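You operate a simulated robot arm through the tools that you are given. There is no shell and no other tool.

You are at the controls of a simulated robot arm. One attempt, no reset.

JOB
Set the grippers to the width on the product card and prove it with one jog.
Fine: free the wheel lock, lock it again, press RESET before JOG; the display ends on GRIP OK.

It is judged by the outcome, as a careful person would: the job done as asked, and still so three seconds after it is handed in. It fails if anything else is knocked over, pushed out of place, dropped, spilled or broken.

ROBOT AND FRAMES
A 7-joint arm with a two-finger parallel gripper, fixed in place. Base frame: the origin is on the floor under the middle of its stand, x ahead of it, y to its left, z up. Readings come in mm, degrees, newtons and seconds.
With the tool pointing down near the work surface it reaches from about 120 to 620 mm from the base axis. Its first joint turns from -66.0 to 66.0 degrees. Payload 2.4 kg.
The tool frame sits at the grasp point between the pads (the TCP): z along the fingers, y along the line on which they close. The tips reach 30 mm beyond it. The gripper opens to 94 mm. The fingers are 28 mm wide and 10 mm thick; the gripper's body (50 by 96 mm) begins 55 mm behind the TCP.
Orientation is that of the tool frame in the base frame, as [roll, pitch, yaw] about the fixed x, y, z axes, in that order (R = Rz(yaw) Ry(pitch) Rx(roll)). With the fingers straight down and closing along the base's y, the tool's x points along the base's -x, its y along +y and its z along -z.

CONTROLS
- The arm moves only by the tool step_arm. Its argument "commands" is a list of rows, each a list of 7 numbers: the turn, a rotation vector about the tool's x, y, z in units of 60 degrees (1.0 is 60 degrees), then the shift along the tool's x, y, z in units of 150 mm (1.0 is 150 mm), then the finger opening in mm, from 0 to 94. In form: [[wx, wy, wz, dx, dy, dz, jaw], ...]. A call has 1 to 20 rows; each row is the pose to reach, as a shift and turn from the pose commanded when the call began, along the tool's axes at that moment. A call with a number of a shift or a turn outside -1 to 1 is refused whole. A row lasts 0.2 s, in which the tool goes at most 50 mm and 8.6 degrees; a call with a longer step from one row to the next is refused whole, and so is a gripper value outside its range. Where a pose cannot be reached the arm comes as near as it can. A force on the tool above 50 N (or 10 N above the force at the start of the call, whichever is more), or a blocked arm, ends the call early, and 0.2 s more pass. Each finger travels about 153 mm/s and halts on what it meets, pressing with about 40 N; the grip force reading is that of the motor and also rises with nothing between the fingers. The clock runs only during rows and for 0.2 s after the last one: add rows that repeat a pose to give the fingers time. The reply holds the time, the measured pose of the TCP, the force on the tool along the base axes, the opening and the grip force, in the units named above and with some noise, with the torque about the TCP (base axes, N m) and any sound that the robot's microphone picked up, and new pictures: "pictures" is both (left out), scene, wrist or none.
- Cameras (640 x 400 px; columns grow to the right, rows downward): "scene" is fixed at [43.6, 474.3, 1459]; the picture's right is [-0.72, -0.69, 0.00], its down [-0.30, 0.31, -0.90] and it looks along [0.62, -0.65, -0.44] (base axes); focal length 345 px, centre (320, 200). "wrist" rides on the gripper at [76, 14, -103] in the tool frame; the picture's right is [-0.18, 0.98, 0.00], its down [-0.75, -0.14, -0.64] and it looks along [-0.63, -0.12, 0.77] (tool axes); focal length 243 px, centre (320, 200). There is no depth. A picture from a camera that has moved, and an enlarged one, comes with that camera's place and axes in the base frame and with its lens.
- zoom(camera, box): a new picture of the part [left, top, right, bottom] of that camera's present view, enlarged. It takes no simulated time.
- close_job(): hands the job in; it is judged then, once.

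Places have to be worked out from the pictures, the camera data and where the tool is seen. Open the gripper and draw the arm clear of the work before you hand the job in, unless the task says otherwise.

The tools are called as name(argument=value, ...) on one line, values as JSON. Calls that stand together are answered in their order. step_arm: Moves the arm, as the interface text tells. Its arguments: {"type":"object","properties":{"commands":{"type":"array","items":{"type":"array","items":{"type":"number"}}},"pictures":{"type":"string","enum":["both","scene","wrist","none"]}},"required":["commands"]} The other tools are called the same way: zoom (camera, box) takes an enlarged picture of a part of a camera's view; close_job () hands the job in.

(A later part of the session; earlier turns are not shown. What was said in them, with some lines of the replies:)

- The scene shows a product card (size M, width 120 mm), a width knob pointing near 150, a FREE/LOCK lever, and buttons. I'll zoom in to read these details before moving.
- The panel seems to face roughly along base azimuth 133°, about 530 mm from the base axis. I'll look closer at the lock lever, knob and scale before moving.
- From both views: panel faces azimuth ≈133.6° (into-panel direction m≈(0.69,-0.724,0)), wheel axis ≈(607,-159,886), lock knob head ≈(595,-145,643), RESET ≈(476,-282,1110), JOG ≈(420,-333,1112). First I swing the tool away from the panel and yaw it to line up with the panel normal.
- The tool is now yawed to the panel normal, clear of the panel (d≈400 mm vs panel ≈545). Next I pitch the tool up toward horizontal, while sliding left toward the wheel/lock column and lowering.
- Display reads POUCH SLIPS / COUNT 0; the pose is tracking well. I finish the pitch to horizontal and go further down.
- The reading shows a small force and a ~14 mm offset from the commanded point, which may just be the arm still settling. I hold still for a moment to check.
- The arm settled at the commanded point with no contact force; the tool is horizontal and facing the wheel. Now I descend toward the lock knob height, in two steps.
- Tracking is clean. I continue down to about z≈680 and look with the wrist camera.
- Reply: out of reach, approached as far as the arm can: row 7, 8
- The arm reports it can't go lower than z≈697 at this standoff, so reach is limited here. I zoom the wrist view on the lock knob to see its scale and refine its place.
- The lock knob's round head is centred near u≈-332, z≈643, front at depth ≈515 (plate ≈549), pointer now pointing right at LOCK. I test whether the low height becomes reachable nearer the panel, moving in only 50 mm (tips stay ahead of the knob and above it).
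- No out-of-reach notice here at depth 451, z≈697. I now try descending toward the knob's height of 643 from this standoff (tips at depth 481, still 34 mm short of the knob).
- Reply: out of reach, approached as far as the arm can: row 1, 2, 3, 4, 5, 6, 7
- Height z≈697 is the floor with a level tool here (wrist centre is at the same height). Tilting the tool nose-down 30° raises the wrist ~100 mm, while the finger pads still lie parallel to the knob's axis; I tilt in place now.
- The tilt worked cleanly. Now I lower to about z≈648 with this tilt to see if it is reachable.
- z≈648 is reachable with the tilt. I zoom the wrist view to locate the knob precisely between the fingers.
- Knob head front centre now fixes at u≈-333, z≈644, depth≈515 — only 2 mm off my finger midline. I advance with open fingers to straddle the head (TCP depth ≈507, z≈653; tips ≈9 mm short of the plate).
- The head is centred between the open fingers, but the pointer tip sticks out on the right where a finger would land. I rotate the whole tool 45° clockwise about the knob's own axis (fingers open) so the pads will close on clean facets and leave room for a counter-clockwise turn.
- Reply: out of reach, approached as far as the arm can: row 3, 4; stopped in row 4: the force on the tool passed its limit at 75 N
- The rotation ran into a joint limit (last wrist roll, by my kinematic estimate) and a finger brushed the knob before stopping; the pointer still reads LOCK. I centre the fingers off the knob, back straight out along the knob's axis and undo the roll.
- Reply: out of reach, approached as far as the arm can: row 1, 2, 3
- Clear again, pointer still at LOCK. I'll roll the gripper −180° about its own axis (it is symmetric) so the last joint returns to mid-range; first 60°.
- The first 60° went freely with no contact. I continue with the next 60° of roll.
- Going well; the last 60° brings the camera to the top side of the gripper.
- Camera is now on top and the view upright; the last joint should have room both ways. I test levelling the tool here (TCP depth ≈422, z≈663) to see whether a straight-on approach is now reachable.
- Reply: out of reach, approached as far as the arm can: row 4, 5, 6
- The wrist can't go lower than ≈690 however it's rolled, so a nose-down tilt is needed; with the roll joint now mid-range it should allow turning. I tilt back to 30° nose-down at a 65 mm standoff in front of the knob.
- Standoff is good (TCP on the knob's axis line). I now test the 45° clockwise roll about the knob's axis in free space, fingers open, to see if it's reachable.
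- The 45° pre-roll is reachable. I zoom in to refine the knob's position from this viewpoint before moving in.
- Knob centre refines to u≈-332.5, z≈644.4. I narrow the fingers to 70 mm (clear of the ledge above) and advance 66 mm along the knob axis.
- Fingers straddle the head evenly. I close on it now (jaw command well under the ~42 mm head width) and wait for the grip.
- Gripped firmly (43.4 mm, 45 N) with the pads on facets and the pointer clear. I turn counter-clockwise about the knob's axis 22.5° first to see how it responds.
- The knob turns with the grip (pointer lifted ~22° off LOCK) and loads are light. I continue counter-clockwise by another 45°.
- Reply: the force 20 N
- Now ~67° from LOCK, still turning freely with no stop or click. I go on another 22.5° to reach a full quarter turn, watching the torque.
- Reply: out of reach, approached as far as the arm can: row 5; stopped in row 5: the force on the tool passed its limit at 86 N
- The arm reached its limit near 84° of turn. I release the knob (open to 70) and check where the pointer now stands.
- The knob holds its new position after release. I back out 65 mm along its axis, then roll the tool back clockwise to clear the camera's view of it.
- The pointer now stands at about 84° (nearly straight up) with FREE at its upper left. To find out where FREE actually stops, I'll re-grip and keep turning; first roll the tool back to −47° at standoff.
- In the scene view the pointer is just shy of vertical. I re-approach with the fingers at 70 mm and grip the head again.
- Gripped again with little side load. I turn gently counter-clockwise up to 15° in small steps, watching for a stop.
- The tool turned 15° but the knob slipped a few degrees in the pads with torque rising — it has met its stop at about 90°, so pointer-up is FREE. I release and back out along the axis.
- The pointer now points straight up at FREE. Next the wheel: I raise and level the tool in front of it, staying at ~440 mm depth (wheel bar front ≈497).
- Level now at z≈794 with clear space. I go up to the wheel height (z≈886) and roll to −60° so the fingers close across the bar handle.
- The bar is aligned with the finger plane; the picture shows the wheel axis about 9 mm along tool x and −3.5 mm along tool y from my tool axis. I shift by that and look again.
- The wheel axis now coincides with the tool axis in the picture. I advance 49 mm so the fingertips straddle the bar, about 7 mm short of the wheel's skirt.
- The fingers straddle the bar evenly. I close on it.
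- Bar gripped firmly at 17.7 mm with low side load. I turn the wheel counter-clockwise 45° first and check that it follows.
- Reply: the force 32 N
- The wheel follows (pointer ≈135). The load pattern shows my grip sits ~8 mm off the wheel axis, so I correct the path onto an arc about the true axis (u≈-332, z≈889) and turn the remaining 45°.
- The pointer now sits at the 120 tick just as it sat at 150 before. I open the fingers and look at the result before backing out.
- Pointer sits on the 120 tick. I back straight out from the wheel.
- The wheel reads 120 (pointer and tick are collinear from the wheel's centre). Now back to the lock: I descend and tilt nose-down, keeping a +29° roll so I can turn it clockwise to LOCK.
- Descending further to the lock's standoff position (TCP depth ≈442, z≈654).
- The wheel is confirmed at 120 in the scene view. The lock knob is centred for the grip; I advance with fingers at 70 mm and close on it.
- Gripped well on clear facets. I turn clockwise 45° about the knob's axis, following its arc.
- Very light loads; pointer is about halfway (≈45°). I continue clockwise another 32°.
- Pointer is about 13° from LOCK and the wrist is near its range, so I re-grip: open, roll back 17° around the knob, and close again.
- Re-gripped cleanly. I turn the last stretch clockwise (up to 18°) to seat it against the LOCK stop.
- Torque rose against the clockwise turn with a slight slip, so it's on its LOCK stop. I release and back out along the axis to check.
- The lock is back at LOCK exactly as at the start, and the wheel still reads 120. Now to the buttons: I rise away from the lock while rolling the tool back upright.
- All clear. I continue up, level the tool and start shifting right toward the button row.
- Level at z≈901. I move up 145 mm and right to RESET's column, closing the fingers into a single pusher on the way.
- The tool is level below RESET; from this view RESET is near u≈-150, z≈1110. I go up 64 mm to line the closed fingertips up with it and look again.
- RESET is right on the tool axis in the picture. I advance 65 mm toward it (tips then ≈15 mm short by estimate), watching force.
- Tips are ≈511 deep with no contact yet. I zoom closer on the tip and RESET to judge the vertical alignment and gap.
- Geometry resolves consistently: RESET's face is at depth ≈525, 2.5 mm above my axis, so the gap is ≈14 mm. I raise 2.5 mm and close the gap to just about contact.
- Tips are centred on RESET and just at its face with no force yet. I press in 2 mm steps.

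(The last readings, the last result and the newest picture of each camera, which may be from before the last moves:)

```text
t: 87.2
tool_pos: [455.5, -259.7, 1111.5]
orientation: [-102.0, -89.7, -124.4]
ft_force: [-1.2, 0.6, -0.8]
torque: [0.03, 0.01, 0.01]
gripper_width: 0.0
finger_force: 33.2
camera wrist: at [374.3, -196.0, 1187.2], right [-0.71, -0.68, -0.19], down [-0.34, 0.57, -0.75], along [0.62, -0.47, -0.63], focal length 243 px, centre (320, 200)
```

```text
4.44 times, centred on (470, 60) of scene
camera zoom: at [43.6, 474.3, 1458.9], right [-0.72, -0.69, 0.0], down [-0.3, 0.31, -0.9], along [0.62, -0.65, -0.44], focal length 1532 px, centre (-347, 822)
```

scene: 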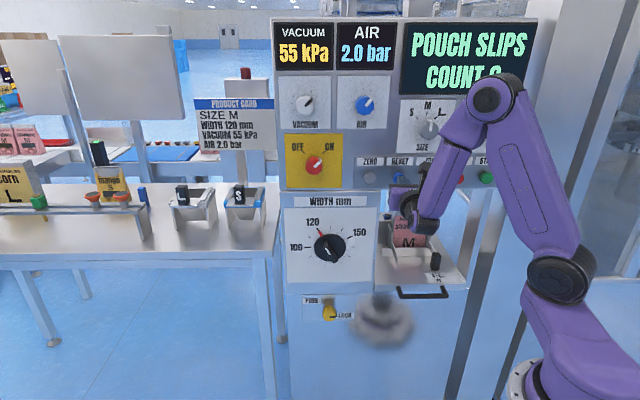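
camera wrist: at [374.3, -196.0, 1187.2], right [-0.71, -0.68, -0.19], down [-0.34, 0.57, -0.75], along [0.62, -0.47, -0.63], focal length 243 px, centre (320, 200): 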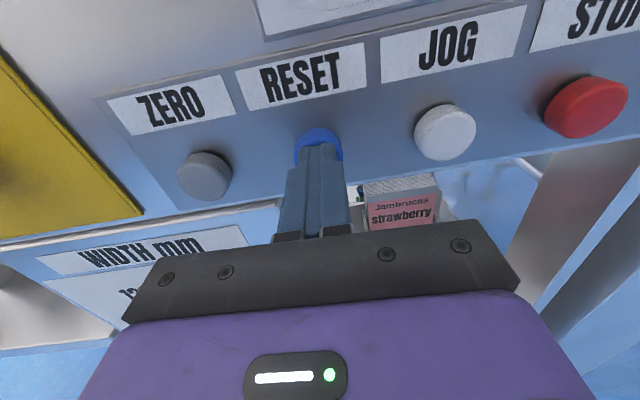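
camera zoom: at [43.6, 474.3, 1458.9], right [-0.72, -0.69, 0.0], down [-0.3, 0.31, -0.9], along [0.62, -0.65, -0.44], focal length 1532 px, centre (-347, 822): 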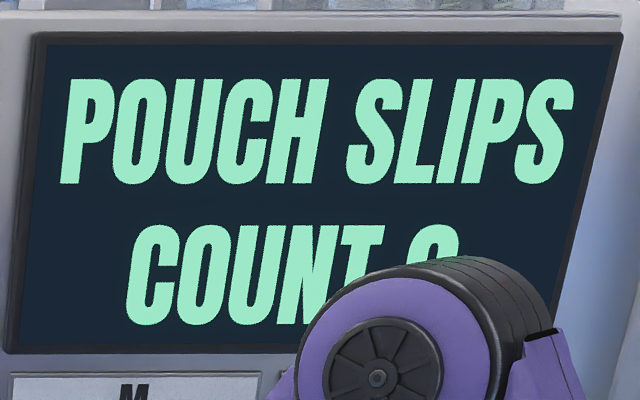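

Only ~1 N so far, so the tip is just reaching the button. I continue pressing another 6 mm in small steps.

step_arm(commands=[[0, 0, 0, 0, 0, 0.0133, 0], [0, 0, 0, 0, 0, 0.0267, 0], [0, 0, 0, 0, 0, 0.04, 0]], pictures="wrist")

zoom(camera="scene", box=[400, 15, 540, 105])

zoom(camera="wrist", box=[260, 90, 380, 180])

```text
t: 88.0
tool_pos: [458.0, -263.0, 1112.0]
orientation: [-102.8, -89.6, -123.5]
ft_force: [-16.5, 13.5, -0.3]
torque: [0.07, -0.05, -0.03]
gripper_width: 0.0
finger_force: 33.2
heard: click
camera wrist: at [377.4, -199.3, 1187.7], right [-0.71, -0.68, -0.19], down [-0.34, 0.57, -0.75], along [0.62, -0.47, -0.63], focal length 243 px, centre (320, 200)
```

wrist: 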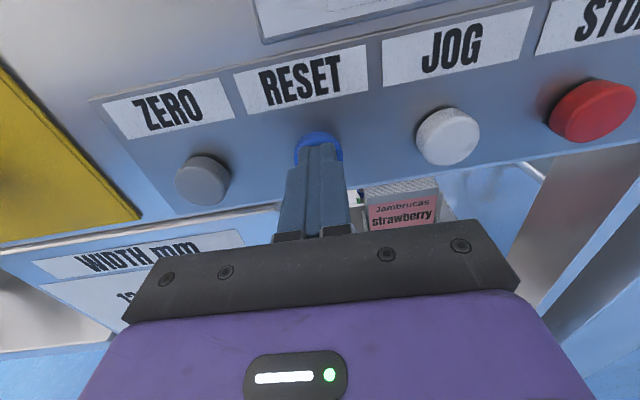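

```text
4.44 times, centred on (470, 60) of scene
camera zoom: at [43.0, 474.7, 1458.8], right [-0.72, -0.69, 0.0], down [-0.3, 0.31, -0.9], along [0.62, -0.65, -0.44], focal length 1532 px, centre (-347, 822)
```

zoom: 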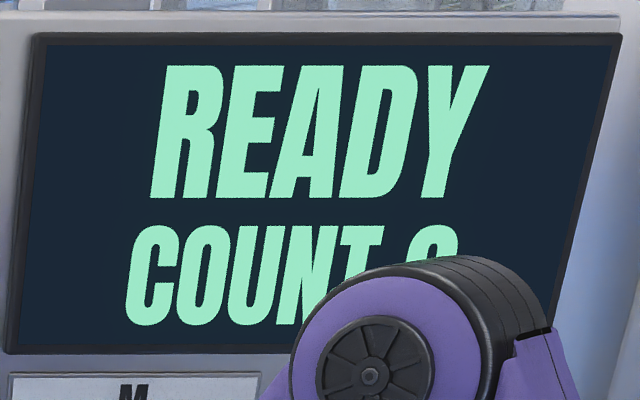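

```text
4.44 times, centred on (320, 135) of wrist
camera zoom: at [377.4, -199.3, 1187.7], right [-0.71, -0.68, -0.19], down [-0.34, 0.57, -0.75], along [0.62, -0.47, -0.63], focal length 1078 px, centre (320, 489)
```

zoom: 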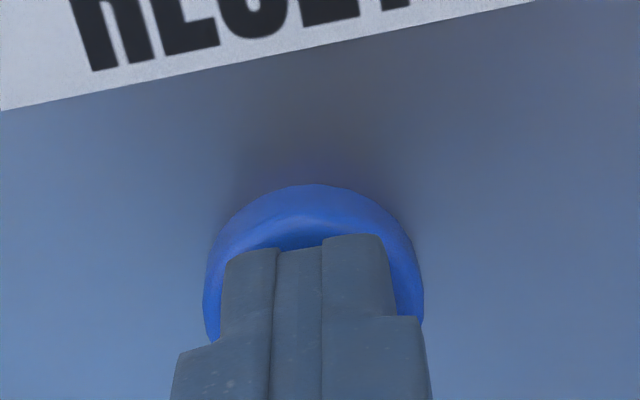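

RESET clicked and the display shows READY. I back off 50 mm and move 75 mm right to JOG's column.

step_arm(commands=[[0, 0, 0, 0, 0, -0.1, 0], [0, 0, 0, 0, 0, -0.2, 0], [0, 0, 0, 0, 0, -0.333, 0], [0, 0, 0, 0, 0.1, -0.333, 0], [0, 0, 0, 0, 0.2, -0.333, 0], [0, 0, 0, 0, 0.3, -0.333, 0], [0, 0, 0, 0, 0.4, -0.333, 0], [0, 0, 0, 0.003, 0.5, -0.333, 0], [0, 0, 0, 0.003, 0.5, -0.333, 0], [0, 0, 0, 0.003, 0.5, -0.333, 0]], pictures="both")

zoom(camera="wrist", box=[180, 20, 480, 210])

zoom(camera="scene", box=[400, 15, 540, 105])

```text
t: 90.2
tool_pos: [408.0, -285.3, 1109.6]
orientation: [-93.4, -89.6, -133.2]
ft_force: [-0.3, -0.2, 0.1]
torque: [0.0, 0.01, -0.01]
gripper_width: 0.0
finger_force: 33.2
out of reach, approached as far as the arm can: row 5, 6, 7, 8, 9, 10
camera wrist: at [325.7, -221.1, 1185.0], right [-0.71, -0.68, -0.19], down [-0.34, 0.57, -0.75], along [0.62, -0.47, -0.63], focal length 243 px, centre (320, 200)
```

scene: 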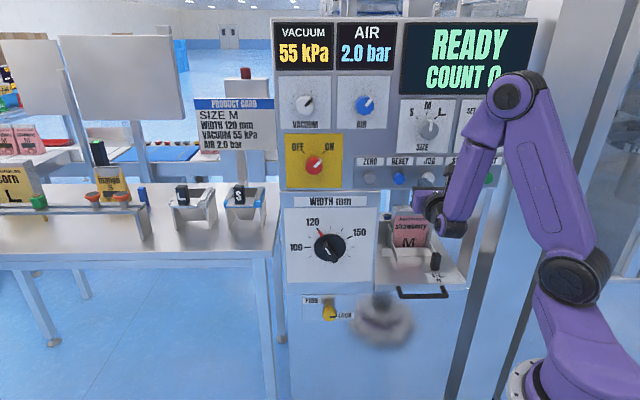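
wrist: 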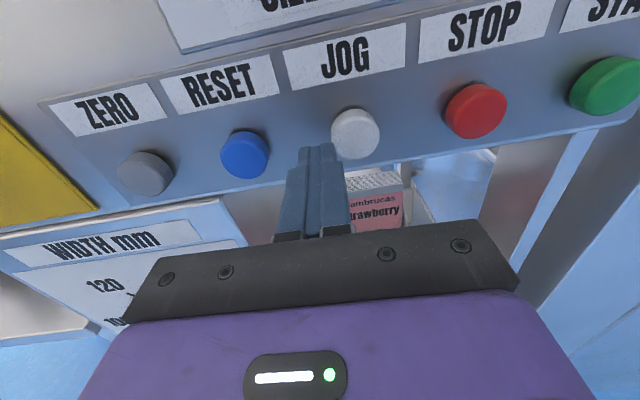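

```text
2.11 times, centred on (330, 115) of wrist
camera zoom: at [325.7, -221.1, 1185.0], right [-0.71, -0.68, -0.19], down [-0.34, 0.57, -0.75], along [0.62, -0.47, -0.63], focal length 511 px, centre (299, 379)
```

zoom: 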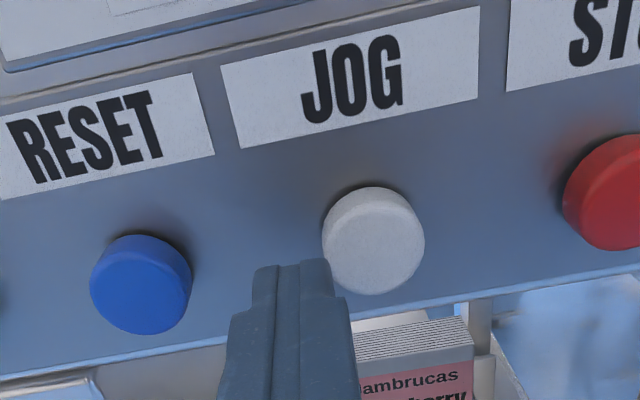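

```text
4.44 times, centred on (470, 60) of scene
camera zoom: at [43.6, 474.3, 1459.0], right [-0.72, -0.69, 0.0], down [-0.3, 0.31, -0.9], along [0.62, -0.65, -0.44], focal length 1532 px, centre (-347, 822)
```

zoom: 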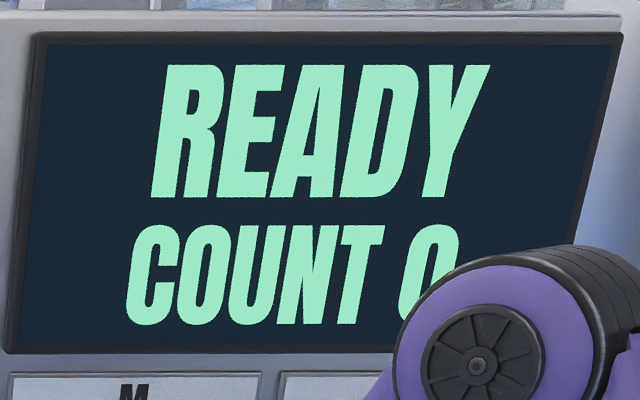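

The level tool hits an inner reach limit near JOG (u≈-98 now, no contact). Yawing the tool 12° to the right moves the wrist outward; I do that while backing 8 mm, then slide right until the tip is centred on JOG.

step_arm(commands=[[-0.1, 0, 0, 0.01, 0, -0.027, 0], [-0.2, 0, 0, 0.019, 0, -0.053, 0], [-0.2, 0, 0, 0.019, 0.04, -0.053, 0], [-0.2, 0, 0, 0.019, 0.08, -0.053, 0], [-0.2, 0, 0, 0.019, 0.119, -0.053, 0], [-0.2, 0, 0, 0.019, 0.119, -0.053, 0], [-0.2, 0, 0, 0.019, 0.119, -0.053, 0]], pictures="both")

zoom(camera="wrist", box=[180, 20, 480, 210])

```text
t: 91.8
tool_pos: [388.9, -290.2, 1111.8]
orientation: [-105.6, -89.7, -132.8]
ft_force: [-0.2, -0.6, -0.3]
torque: [0.0, -0.04, 0.0]
gripper_width: 0.0
finger_force: 33.3
camera wrist: at [321.7, -210.2, 1187.2], right [-0.84, -0.51, -0.19], down [-0.21, 0.62, -0.75], along [0.5, -0.59, -0.63], focal length 243 px, centre (320, 200)
```

scene: 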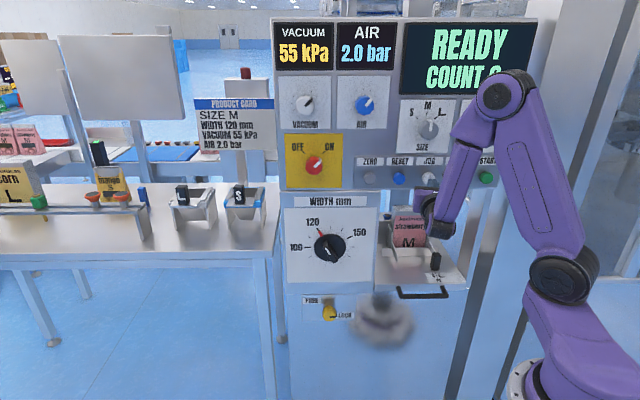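
wrist: 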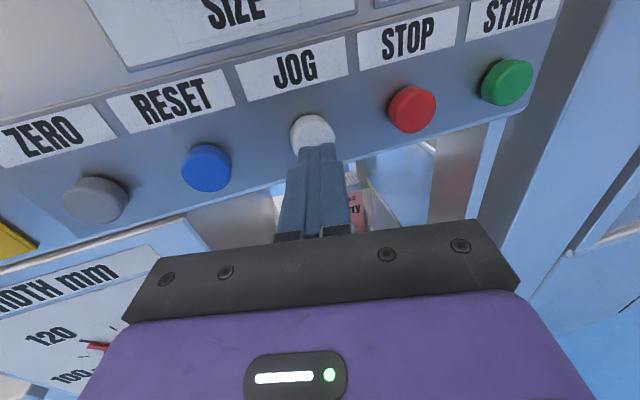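

```text
2.11 times, centred on (330, 115) of wrist
camera zoom: at [321.7, -210.2, 1187.2], right [-0.84, -0.51, -0.19], down [-0.21, 0.62, -0.75], along [0.5, -0.59, -0.63], focal length 511 px, centre (299, 379)
```

zoom: 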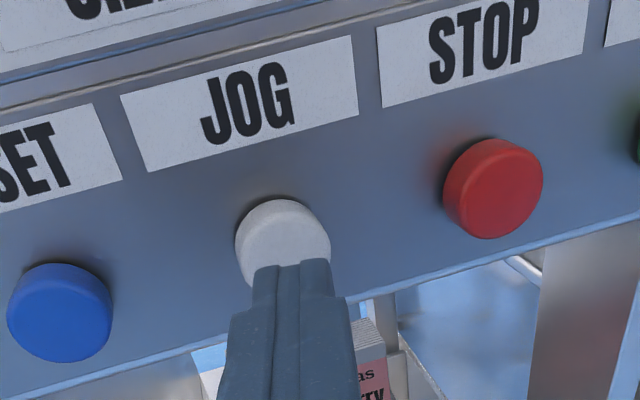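

The tip is now lined up with JOG, display still READY. I advance 16 mm along the panel normal, staying short of contact.

step_arm(commands=[[0, 0, 0, 0, -0.0055, 0.0261, 0], [0, 0, 0, 0, -0.0111, 0.0522, 0], [0, 0, 0, 0, -0.0166, 0.0782, 0], [0, 0, 0, 0, -0.0222, 0.1043, 0]], pictures="wrist")

zoom(camera="wrist", box=[260, 90, 380, 180])

```text
t: 92.8
tool_pos: [400.1, -300.3, 1111.5]
orientation: [-103.6, -89.8, -135.0]
ft_force: [0.0, 0.4, 0.3]
torque: [-0.01, 0.01, -0.01]
gripper_width: 0.0
finger_force: 32.8
camera wrist: at [333.4, -221.5, 1187.7], right [-0.84, -0.51, -0.19], down [-0.21, 0.62, -0.75], along [0.5, -0.59, -0.63], focal length 243 px, centre (320, 200)
```

wrist: 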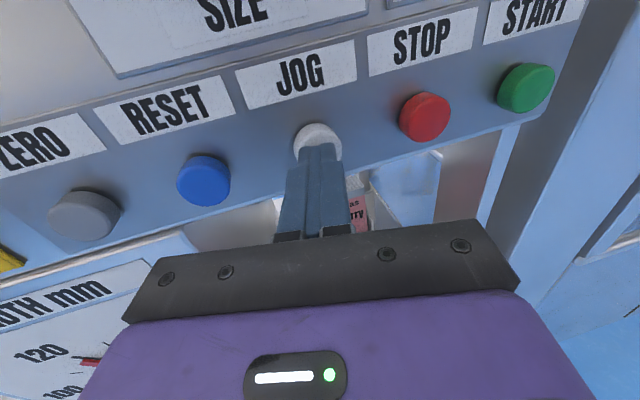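

```text
4.44 times, centred on (320, 135) of wrist
camera zoom: at [333.4, -221.5, 1187.7], right [-0.84, -0.51, -0.19], down [-0.21, 0.62, -0.75], along [0.5, -0.59, -0.63], focal length 1078 px, centre (320, 489)
```

zoom: 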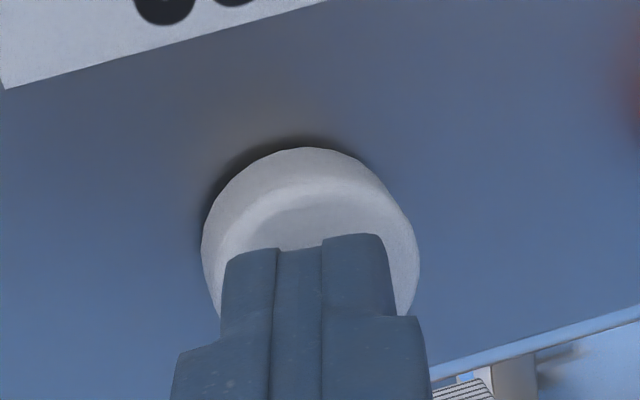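

Tip is centred over JOG, no contact yet. I press in 2 mm steps, up to 10 mm.

step_arm(commands=[[0, 0, 0, 0, -0.0028, 0.013, 0], [0, 0, 0, 0, -0.0055, 0.0261, 0], [0, 0, 0, 0, -0.0083, 0.0391, 0], [0, 0, 0, 0, -0.0111, 0.0522, 0], [0, 0, 0, 0, -0.0139, 0.0652, 0]], pictures="wrist")

zoom(camera="scene", box=[400, 15, 540, 105])

```text
t: 94.0
tool_pos: [405.2, -308.4, 1111.8]
orientation: [-105.5, -89.6, -132.8]
ft_force: [-2.2, 0.4, 0.5]
torque: [-0.02, -0.02, -0.05]
gripper_width: 0.2
finger_force: 33.0
camera wrist: at [339.4, -228.8, 1187.5], right [-0.84, -0.51, -0.19], down [-0.21, 0.62, -0.75], along [0.5, -0.59, -0.63], focal length 243 px, centre (320, 200)
```

wrist: 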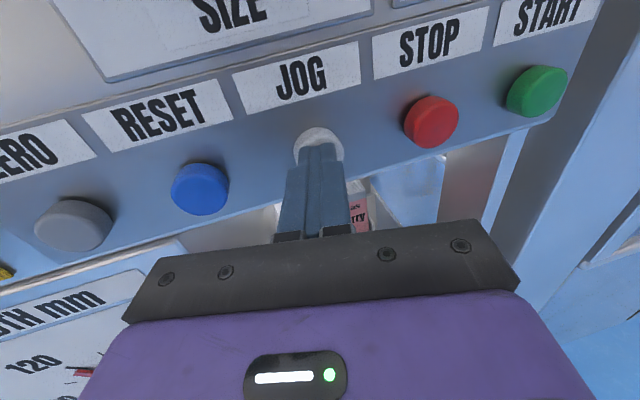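

```text
4.44 times, centred on (470, 60) of scene
camera zoom: at [43.5, 474.3, 1459.0], right [-0.72, -0.69, 0.0], down [-0.3, 0.31, -0.9], along [0.62, -0.65, -0.44], focal length 1532 px, centre (-347, 822)
```

zoom: 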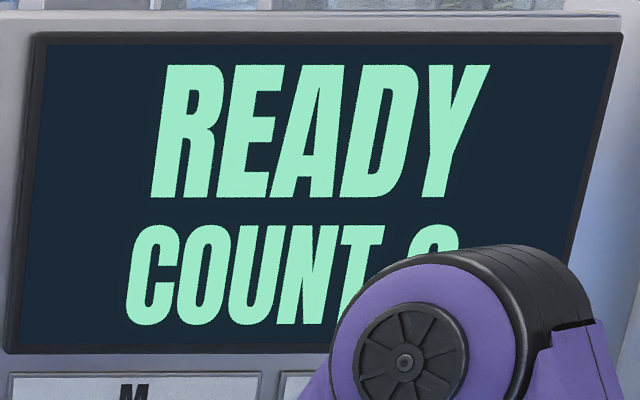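

Light contact (~2 N), display still READY. I press on another 5 mm for the click.

step_arm(commands=[[0, 0, 0, 0, -0.0028, 0.013, 0], [0, 0, 0, 0, -0.0055, 0.0261, 0], [0, 0, 0, 0, -0.0069, 0.0326, 0]], pictures="wrist")

zoom(camera="scene", box=[400, 15, 540, 105])

```text
t: 94.8
tool_pos: [408.7, -310.9, 1111.1]
orientation: [-111.2, -89.8, -127.0]
ft_force: [-3.9, 6.0, 0.2]
torque: [-0.01, 0.0, 0.05]
gripper_width: 0.1
finger_force: 32.8
heard: click
camera wrist: at [342.6, -232.2, 1187.3], right [-0.84, -0.52, -0.19], down [-0.21, 0.62, -0.75], along [0.51, -0.59, -0.63], focal length 243 px, centre (320, 200)
```

wrist: 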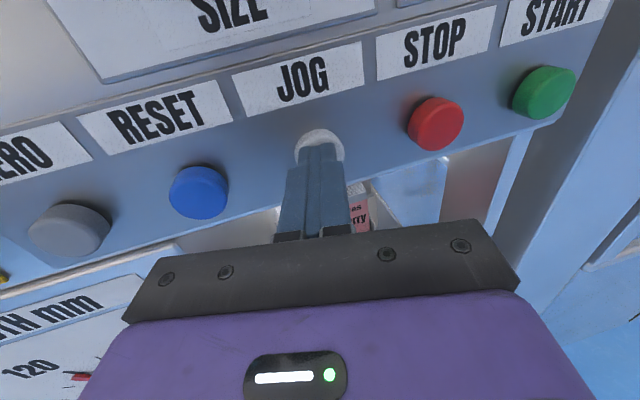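

```text
4.44 times, centred on (470, 60) of scene
camera zoom: at [43.4, 474.5, 1458.9], right [-0.72, -0.69, 0.0], down [-0.3, 0.31, -0.9], along [0.62, -0.65, -0.44], focal length 1532 px, centre (-347, 822)
```

zoom: 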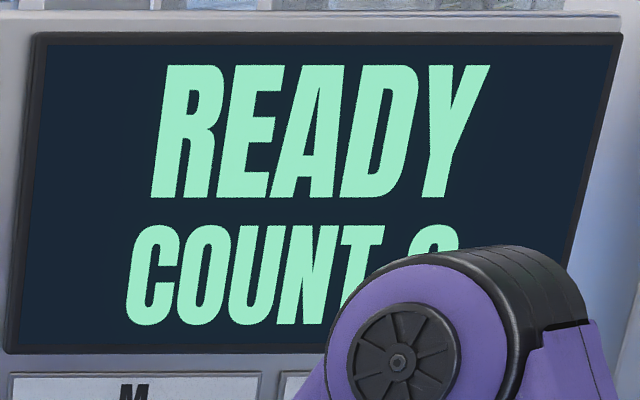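

JOG clicked once. I release by backing straight off and watch the display.

step_arm(commands=[[0, 0, 0, 0, 0.0111, -0.0522, 0], [0, 0, 0, 0, 0.0222, -0.1043, 0], [0, 0, 0, 0, 0.0333, -0.1565, 0], [0, 0, 0, 0, 0.0333, -0.1565, 0]], pictures="both")

zoom(camera="scene", box=[400, 15, 540, 105])

```text
t: 95.8
tool_pos: [393.3, -294.9, 1110.8]
orientation: [-103.6, -89.8, -135.0]
ft_force: [0.0, 0.5, 0.0]
torque: [0.01, -0.01, -0.01]
gripper_width: 0.0
finger_force: 33.3
camera wrist: at [326.3, -215.4, 1186.8], right [-0.84, -0.51, -0.19], down [-0.21, 0.62, -0.75], along [0.5, -0.59, -0.63], focal length 243 px, centre (320, 200)
```

scene: 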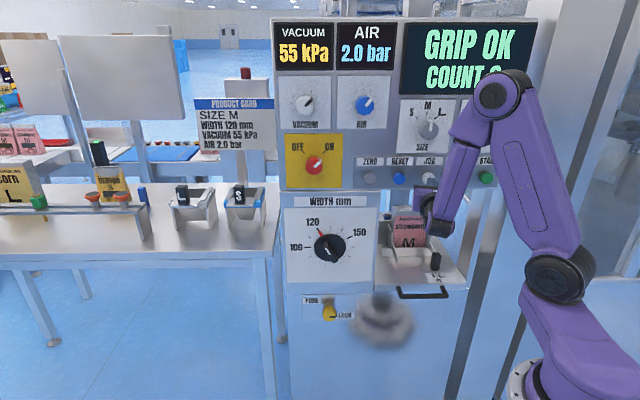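
wrist: 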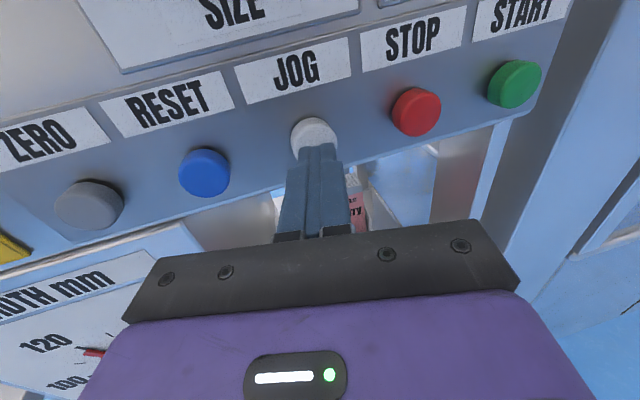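

```text
4.44 times, centred on (470, 60) of scene
camera zoom: at [43.6, 474.3, 1459.0], right [-0.72, -0.69, 0.0], down [-0.3, 0.31, -0.9], along [0.62, -0.65, -0.44], focal length 1532 px, centre (-347, 822)
```

zoom: 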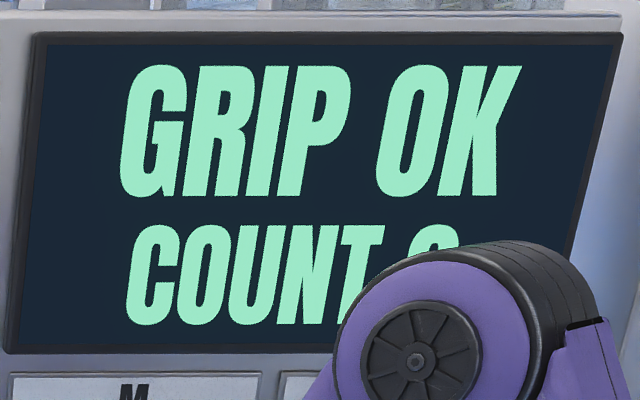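

The display shows GRIP OK. I now draw the arm away diagonally left and back from the panel, then open the gripper.

step_arm(commands=[[0, 0, 0, 0, -0.08, -0.08, 0], [0, 0, 0, 0, -0.16, -0.16, 0], [0, 0, 0, 0, -0.24, -0.24, 0], [0, 0, 0, 0, -0.32, -0.32, 0], [0, 0, 0, 0, -0.4, -0.4, 0], [0, 0, 0, 0, -0.48, -0.48, 20], [0, 0, 0, 0, -0.562, -0.563, 50], [0, 0, 0, 0, -0.562, -0.563, 60]], pictures="both")

zoom(camera="scene", box=[270, 15, 550, 200])

zoom(camera="scene", box=[270, 180, 480, 340])

```text
t: 97.6
tool_pos: [421.1, -178.3, 1111.4]
orientation: [-105.1, -89.6, -133.3]
ft_force: [1.0, 0.7, 0.3]
torque: [-0.02, 0.0, -0.01]
gripper_width: 60.1
finger_force: 0.1
camera wrist: at [355.0, -98.7, 1186.6], right [-0.84, -0.51, -0.19], down [-0.21, 0.62, -0.75], along [0.5, -0.59, -0.63], focal length 243 px, centre (320, 200)
```

scene: 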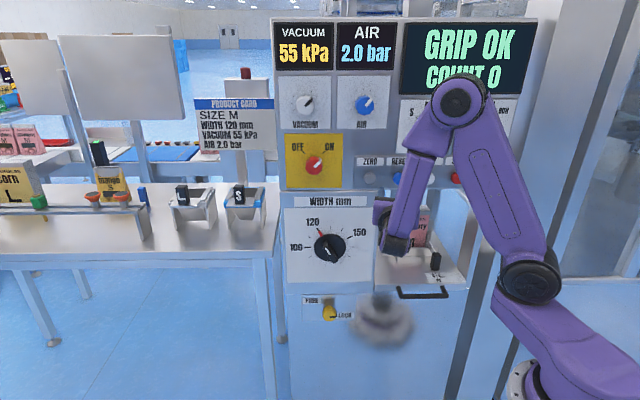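
wrist: 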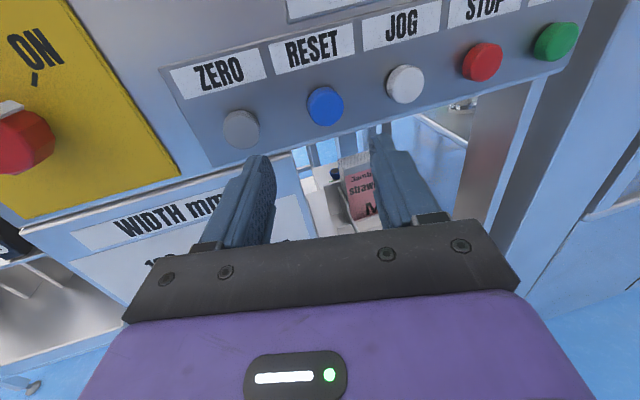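

```text
2.16 times, centred on (410, 108) of scene
camera zoom: at [43.6, 474.3, 1459.0], right [-0.72, -0.69, 0.0], down [-0.3, 0.31, -0.9], along [0.62, -0.65, -0.44], focal length 745 px, centre (125, 400)
```

zoom: 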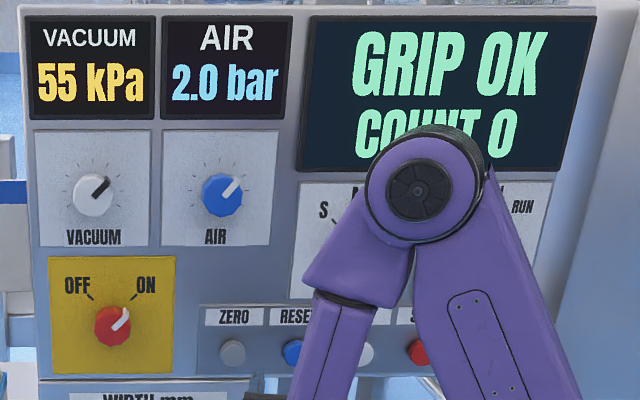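

```text
2.50 times, centred on (375, 260) of scene
camera zoom: at [43.6, 474.3, 1459.0], right [-0.72, -0.69, 0.0], down [-0.3, 0.31, -0.9], along [0.62, -0.65, -0.44], focal length 862 px, centre (182, 50)
```

zoom: 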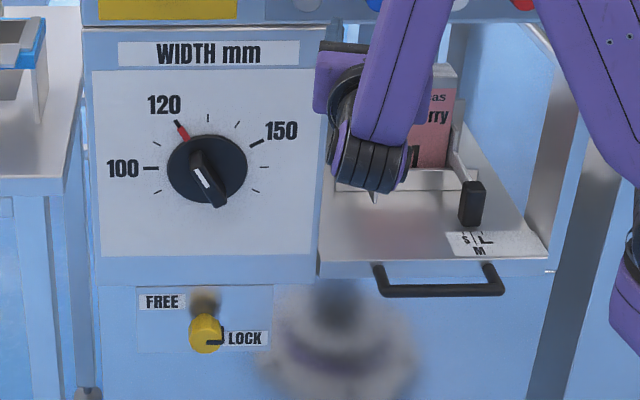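

GRIP OK, wheel at 120, lock at LOCK, other settings unchanged. I pull further back and open the gripper fully before handing in.

step_arm(commands=[[0, 0, 0, 0, -0.1, -0.067, 70], [0, 0, 0, 0, -0.2, -0.133, 80], [0, 0, 0, 0, -0.3, -0.2, 94], [0, 0, 0, 0, -0.4, -0.267, 94], [0, 0, 0, 0, -0.5, -0.333, 94], [0, 0, 0, 0, -0.597, -0.4, 94], [0, 0, 0, 0, -0.597, -0.4, 94], [0, 0, 0, 0, -0.597, -0.4, 94]], pictures="both")

zoom(camera="scene", box=[390, 15, 550, 200])

```text
t: 99.4
tool_pos: [464.7, -81.3, 1111.7]
orientation: [-104.4, -89.7, -134.0]
ft_force: [-0.8, 0.0, 0.2]
torque: [-0.02, -0.04, 0.0]
gripper_width: 93.9
finger_force: 0.1
camera wrist: at [399.7, -1.4, 1188.5], right [-0.84, -0.51, -0.19], down [-0.21, 0.62, -0.75], along [0.5, -0.59, -0.63], focal length 243 px, centre (320, 200)
```

scene: 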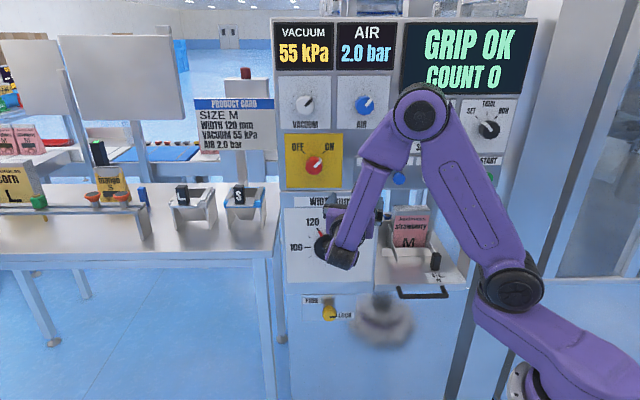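
wrist: 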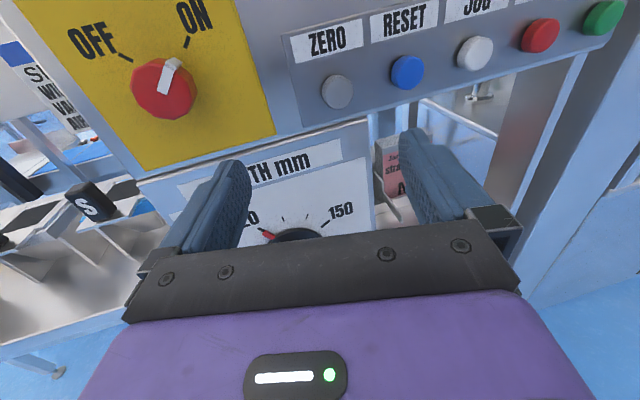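

```text
2.16 times, centred on (470, 108) of scene
camera zoom: at [43.6, 474.3, 1459.0], right [-0.72, -0.69, 0.0], down [-0.3, 0.31, -0.9], along [0.62, -0.65, -0.44], focal length 745 px, centre (-4, 400)
```

zoom: 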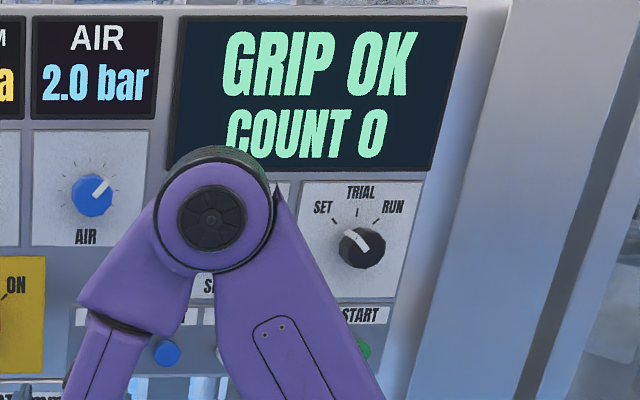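

The display holds GRIP OK with COUNT 0. The wheel is at 120, the lock is back at LOCK, the gripper is open and the arm is clear of the panel. I'm handing the job in.

close_job()

```text
The job is handed in.
```

The grippers are set to 120 mm, the width on the product card. A single jog proved it: the display shows GRIP OK, COUNT 0.

- **Lock:** I turned the wheel lock to FREE, moved the wheel from 150 to 120, then turned the lock back to LOCK.
- **Buttons:** RESET clicked and the display went to READY. One press of JOG then brought up GRIP OK.
- **Contact on the lock:** On my first approach to the lock knob the wrist ran out of range. A finger pressed on the knob at about 75 N before the arm stopped. The pointer stayed at LOCK. The arm stopped once more, at 86 N, when it ran out of range while turning the knob toward FREE. The knob kept working normally afterwards and I saw no damage.
- **Everything else:** The vacuum, air, on/off and mode settings look unchanged, and nothing was knocked over or moved. I handed in with the gripper open and the arm clear of the panel.
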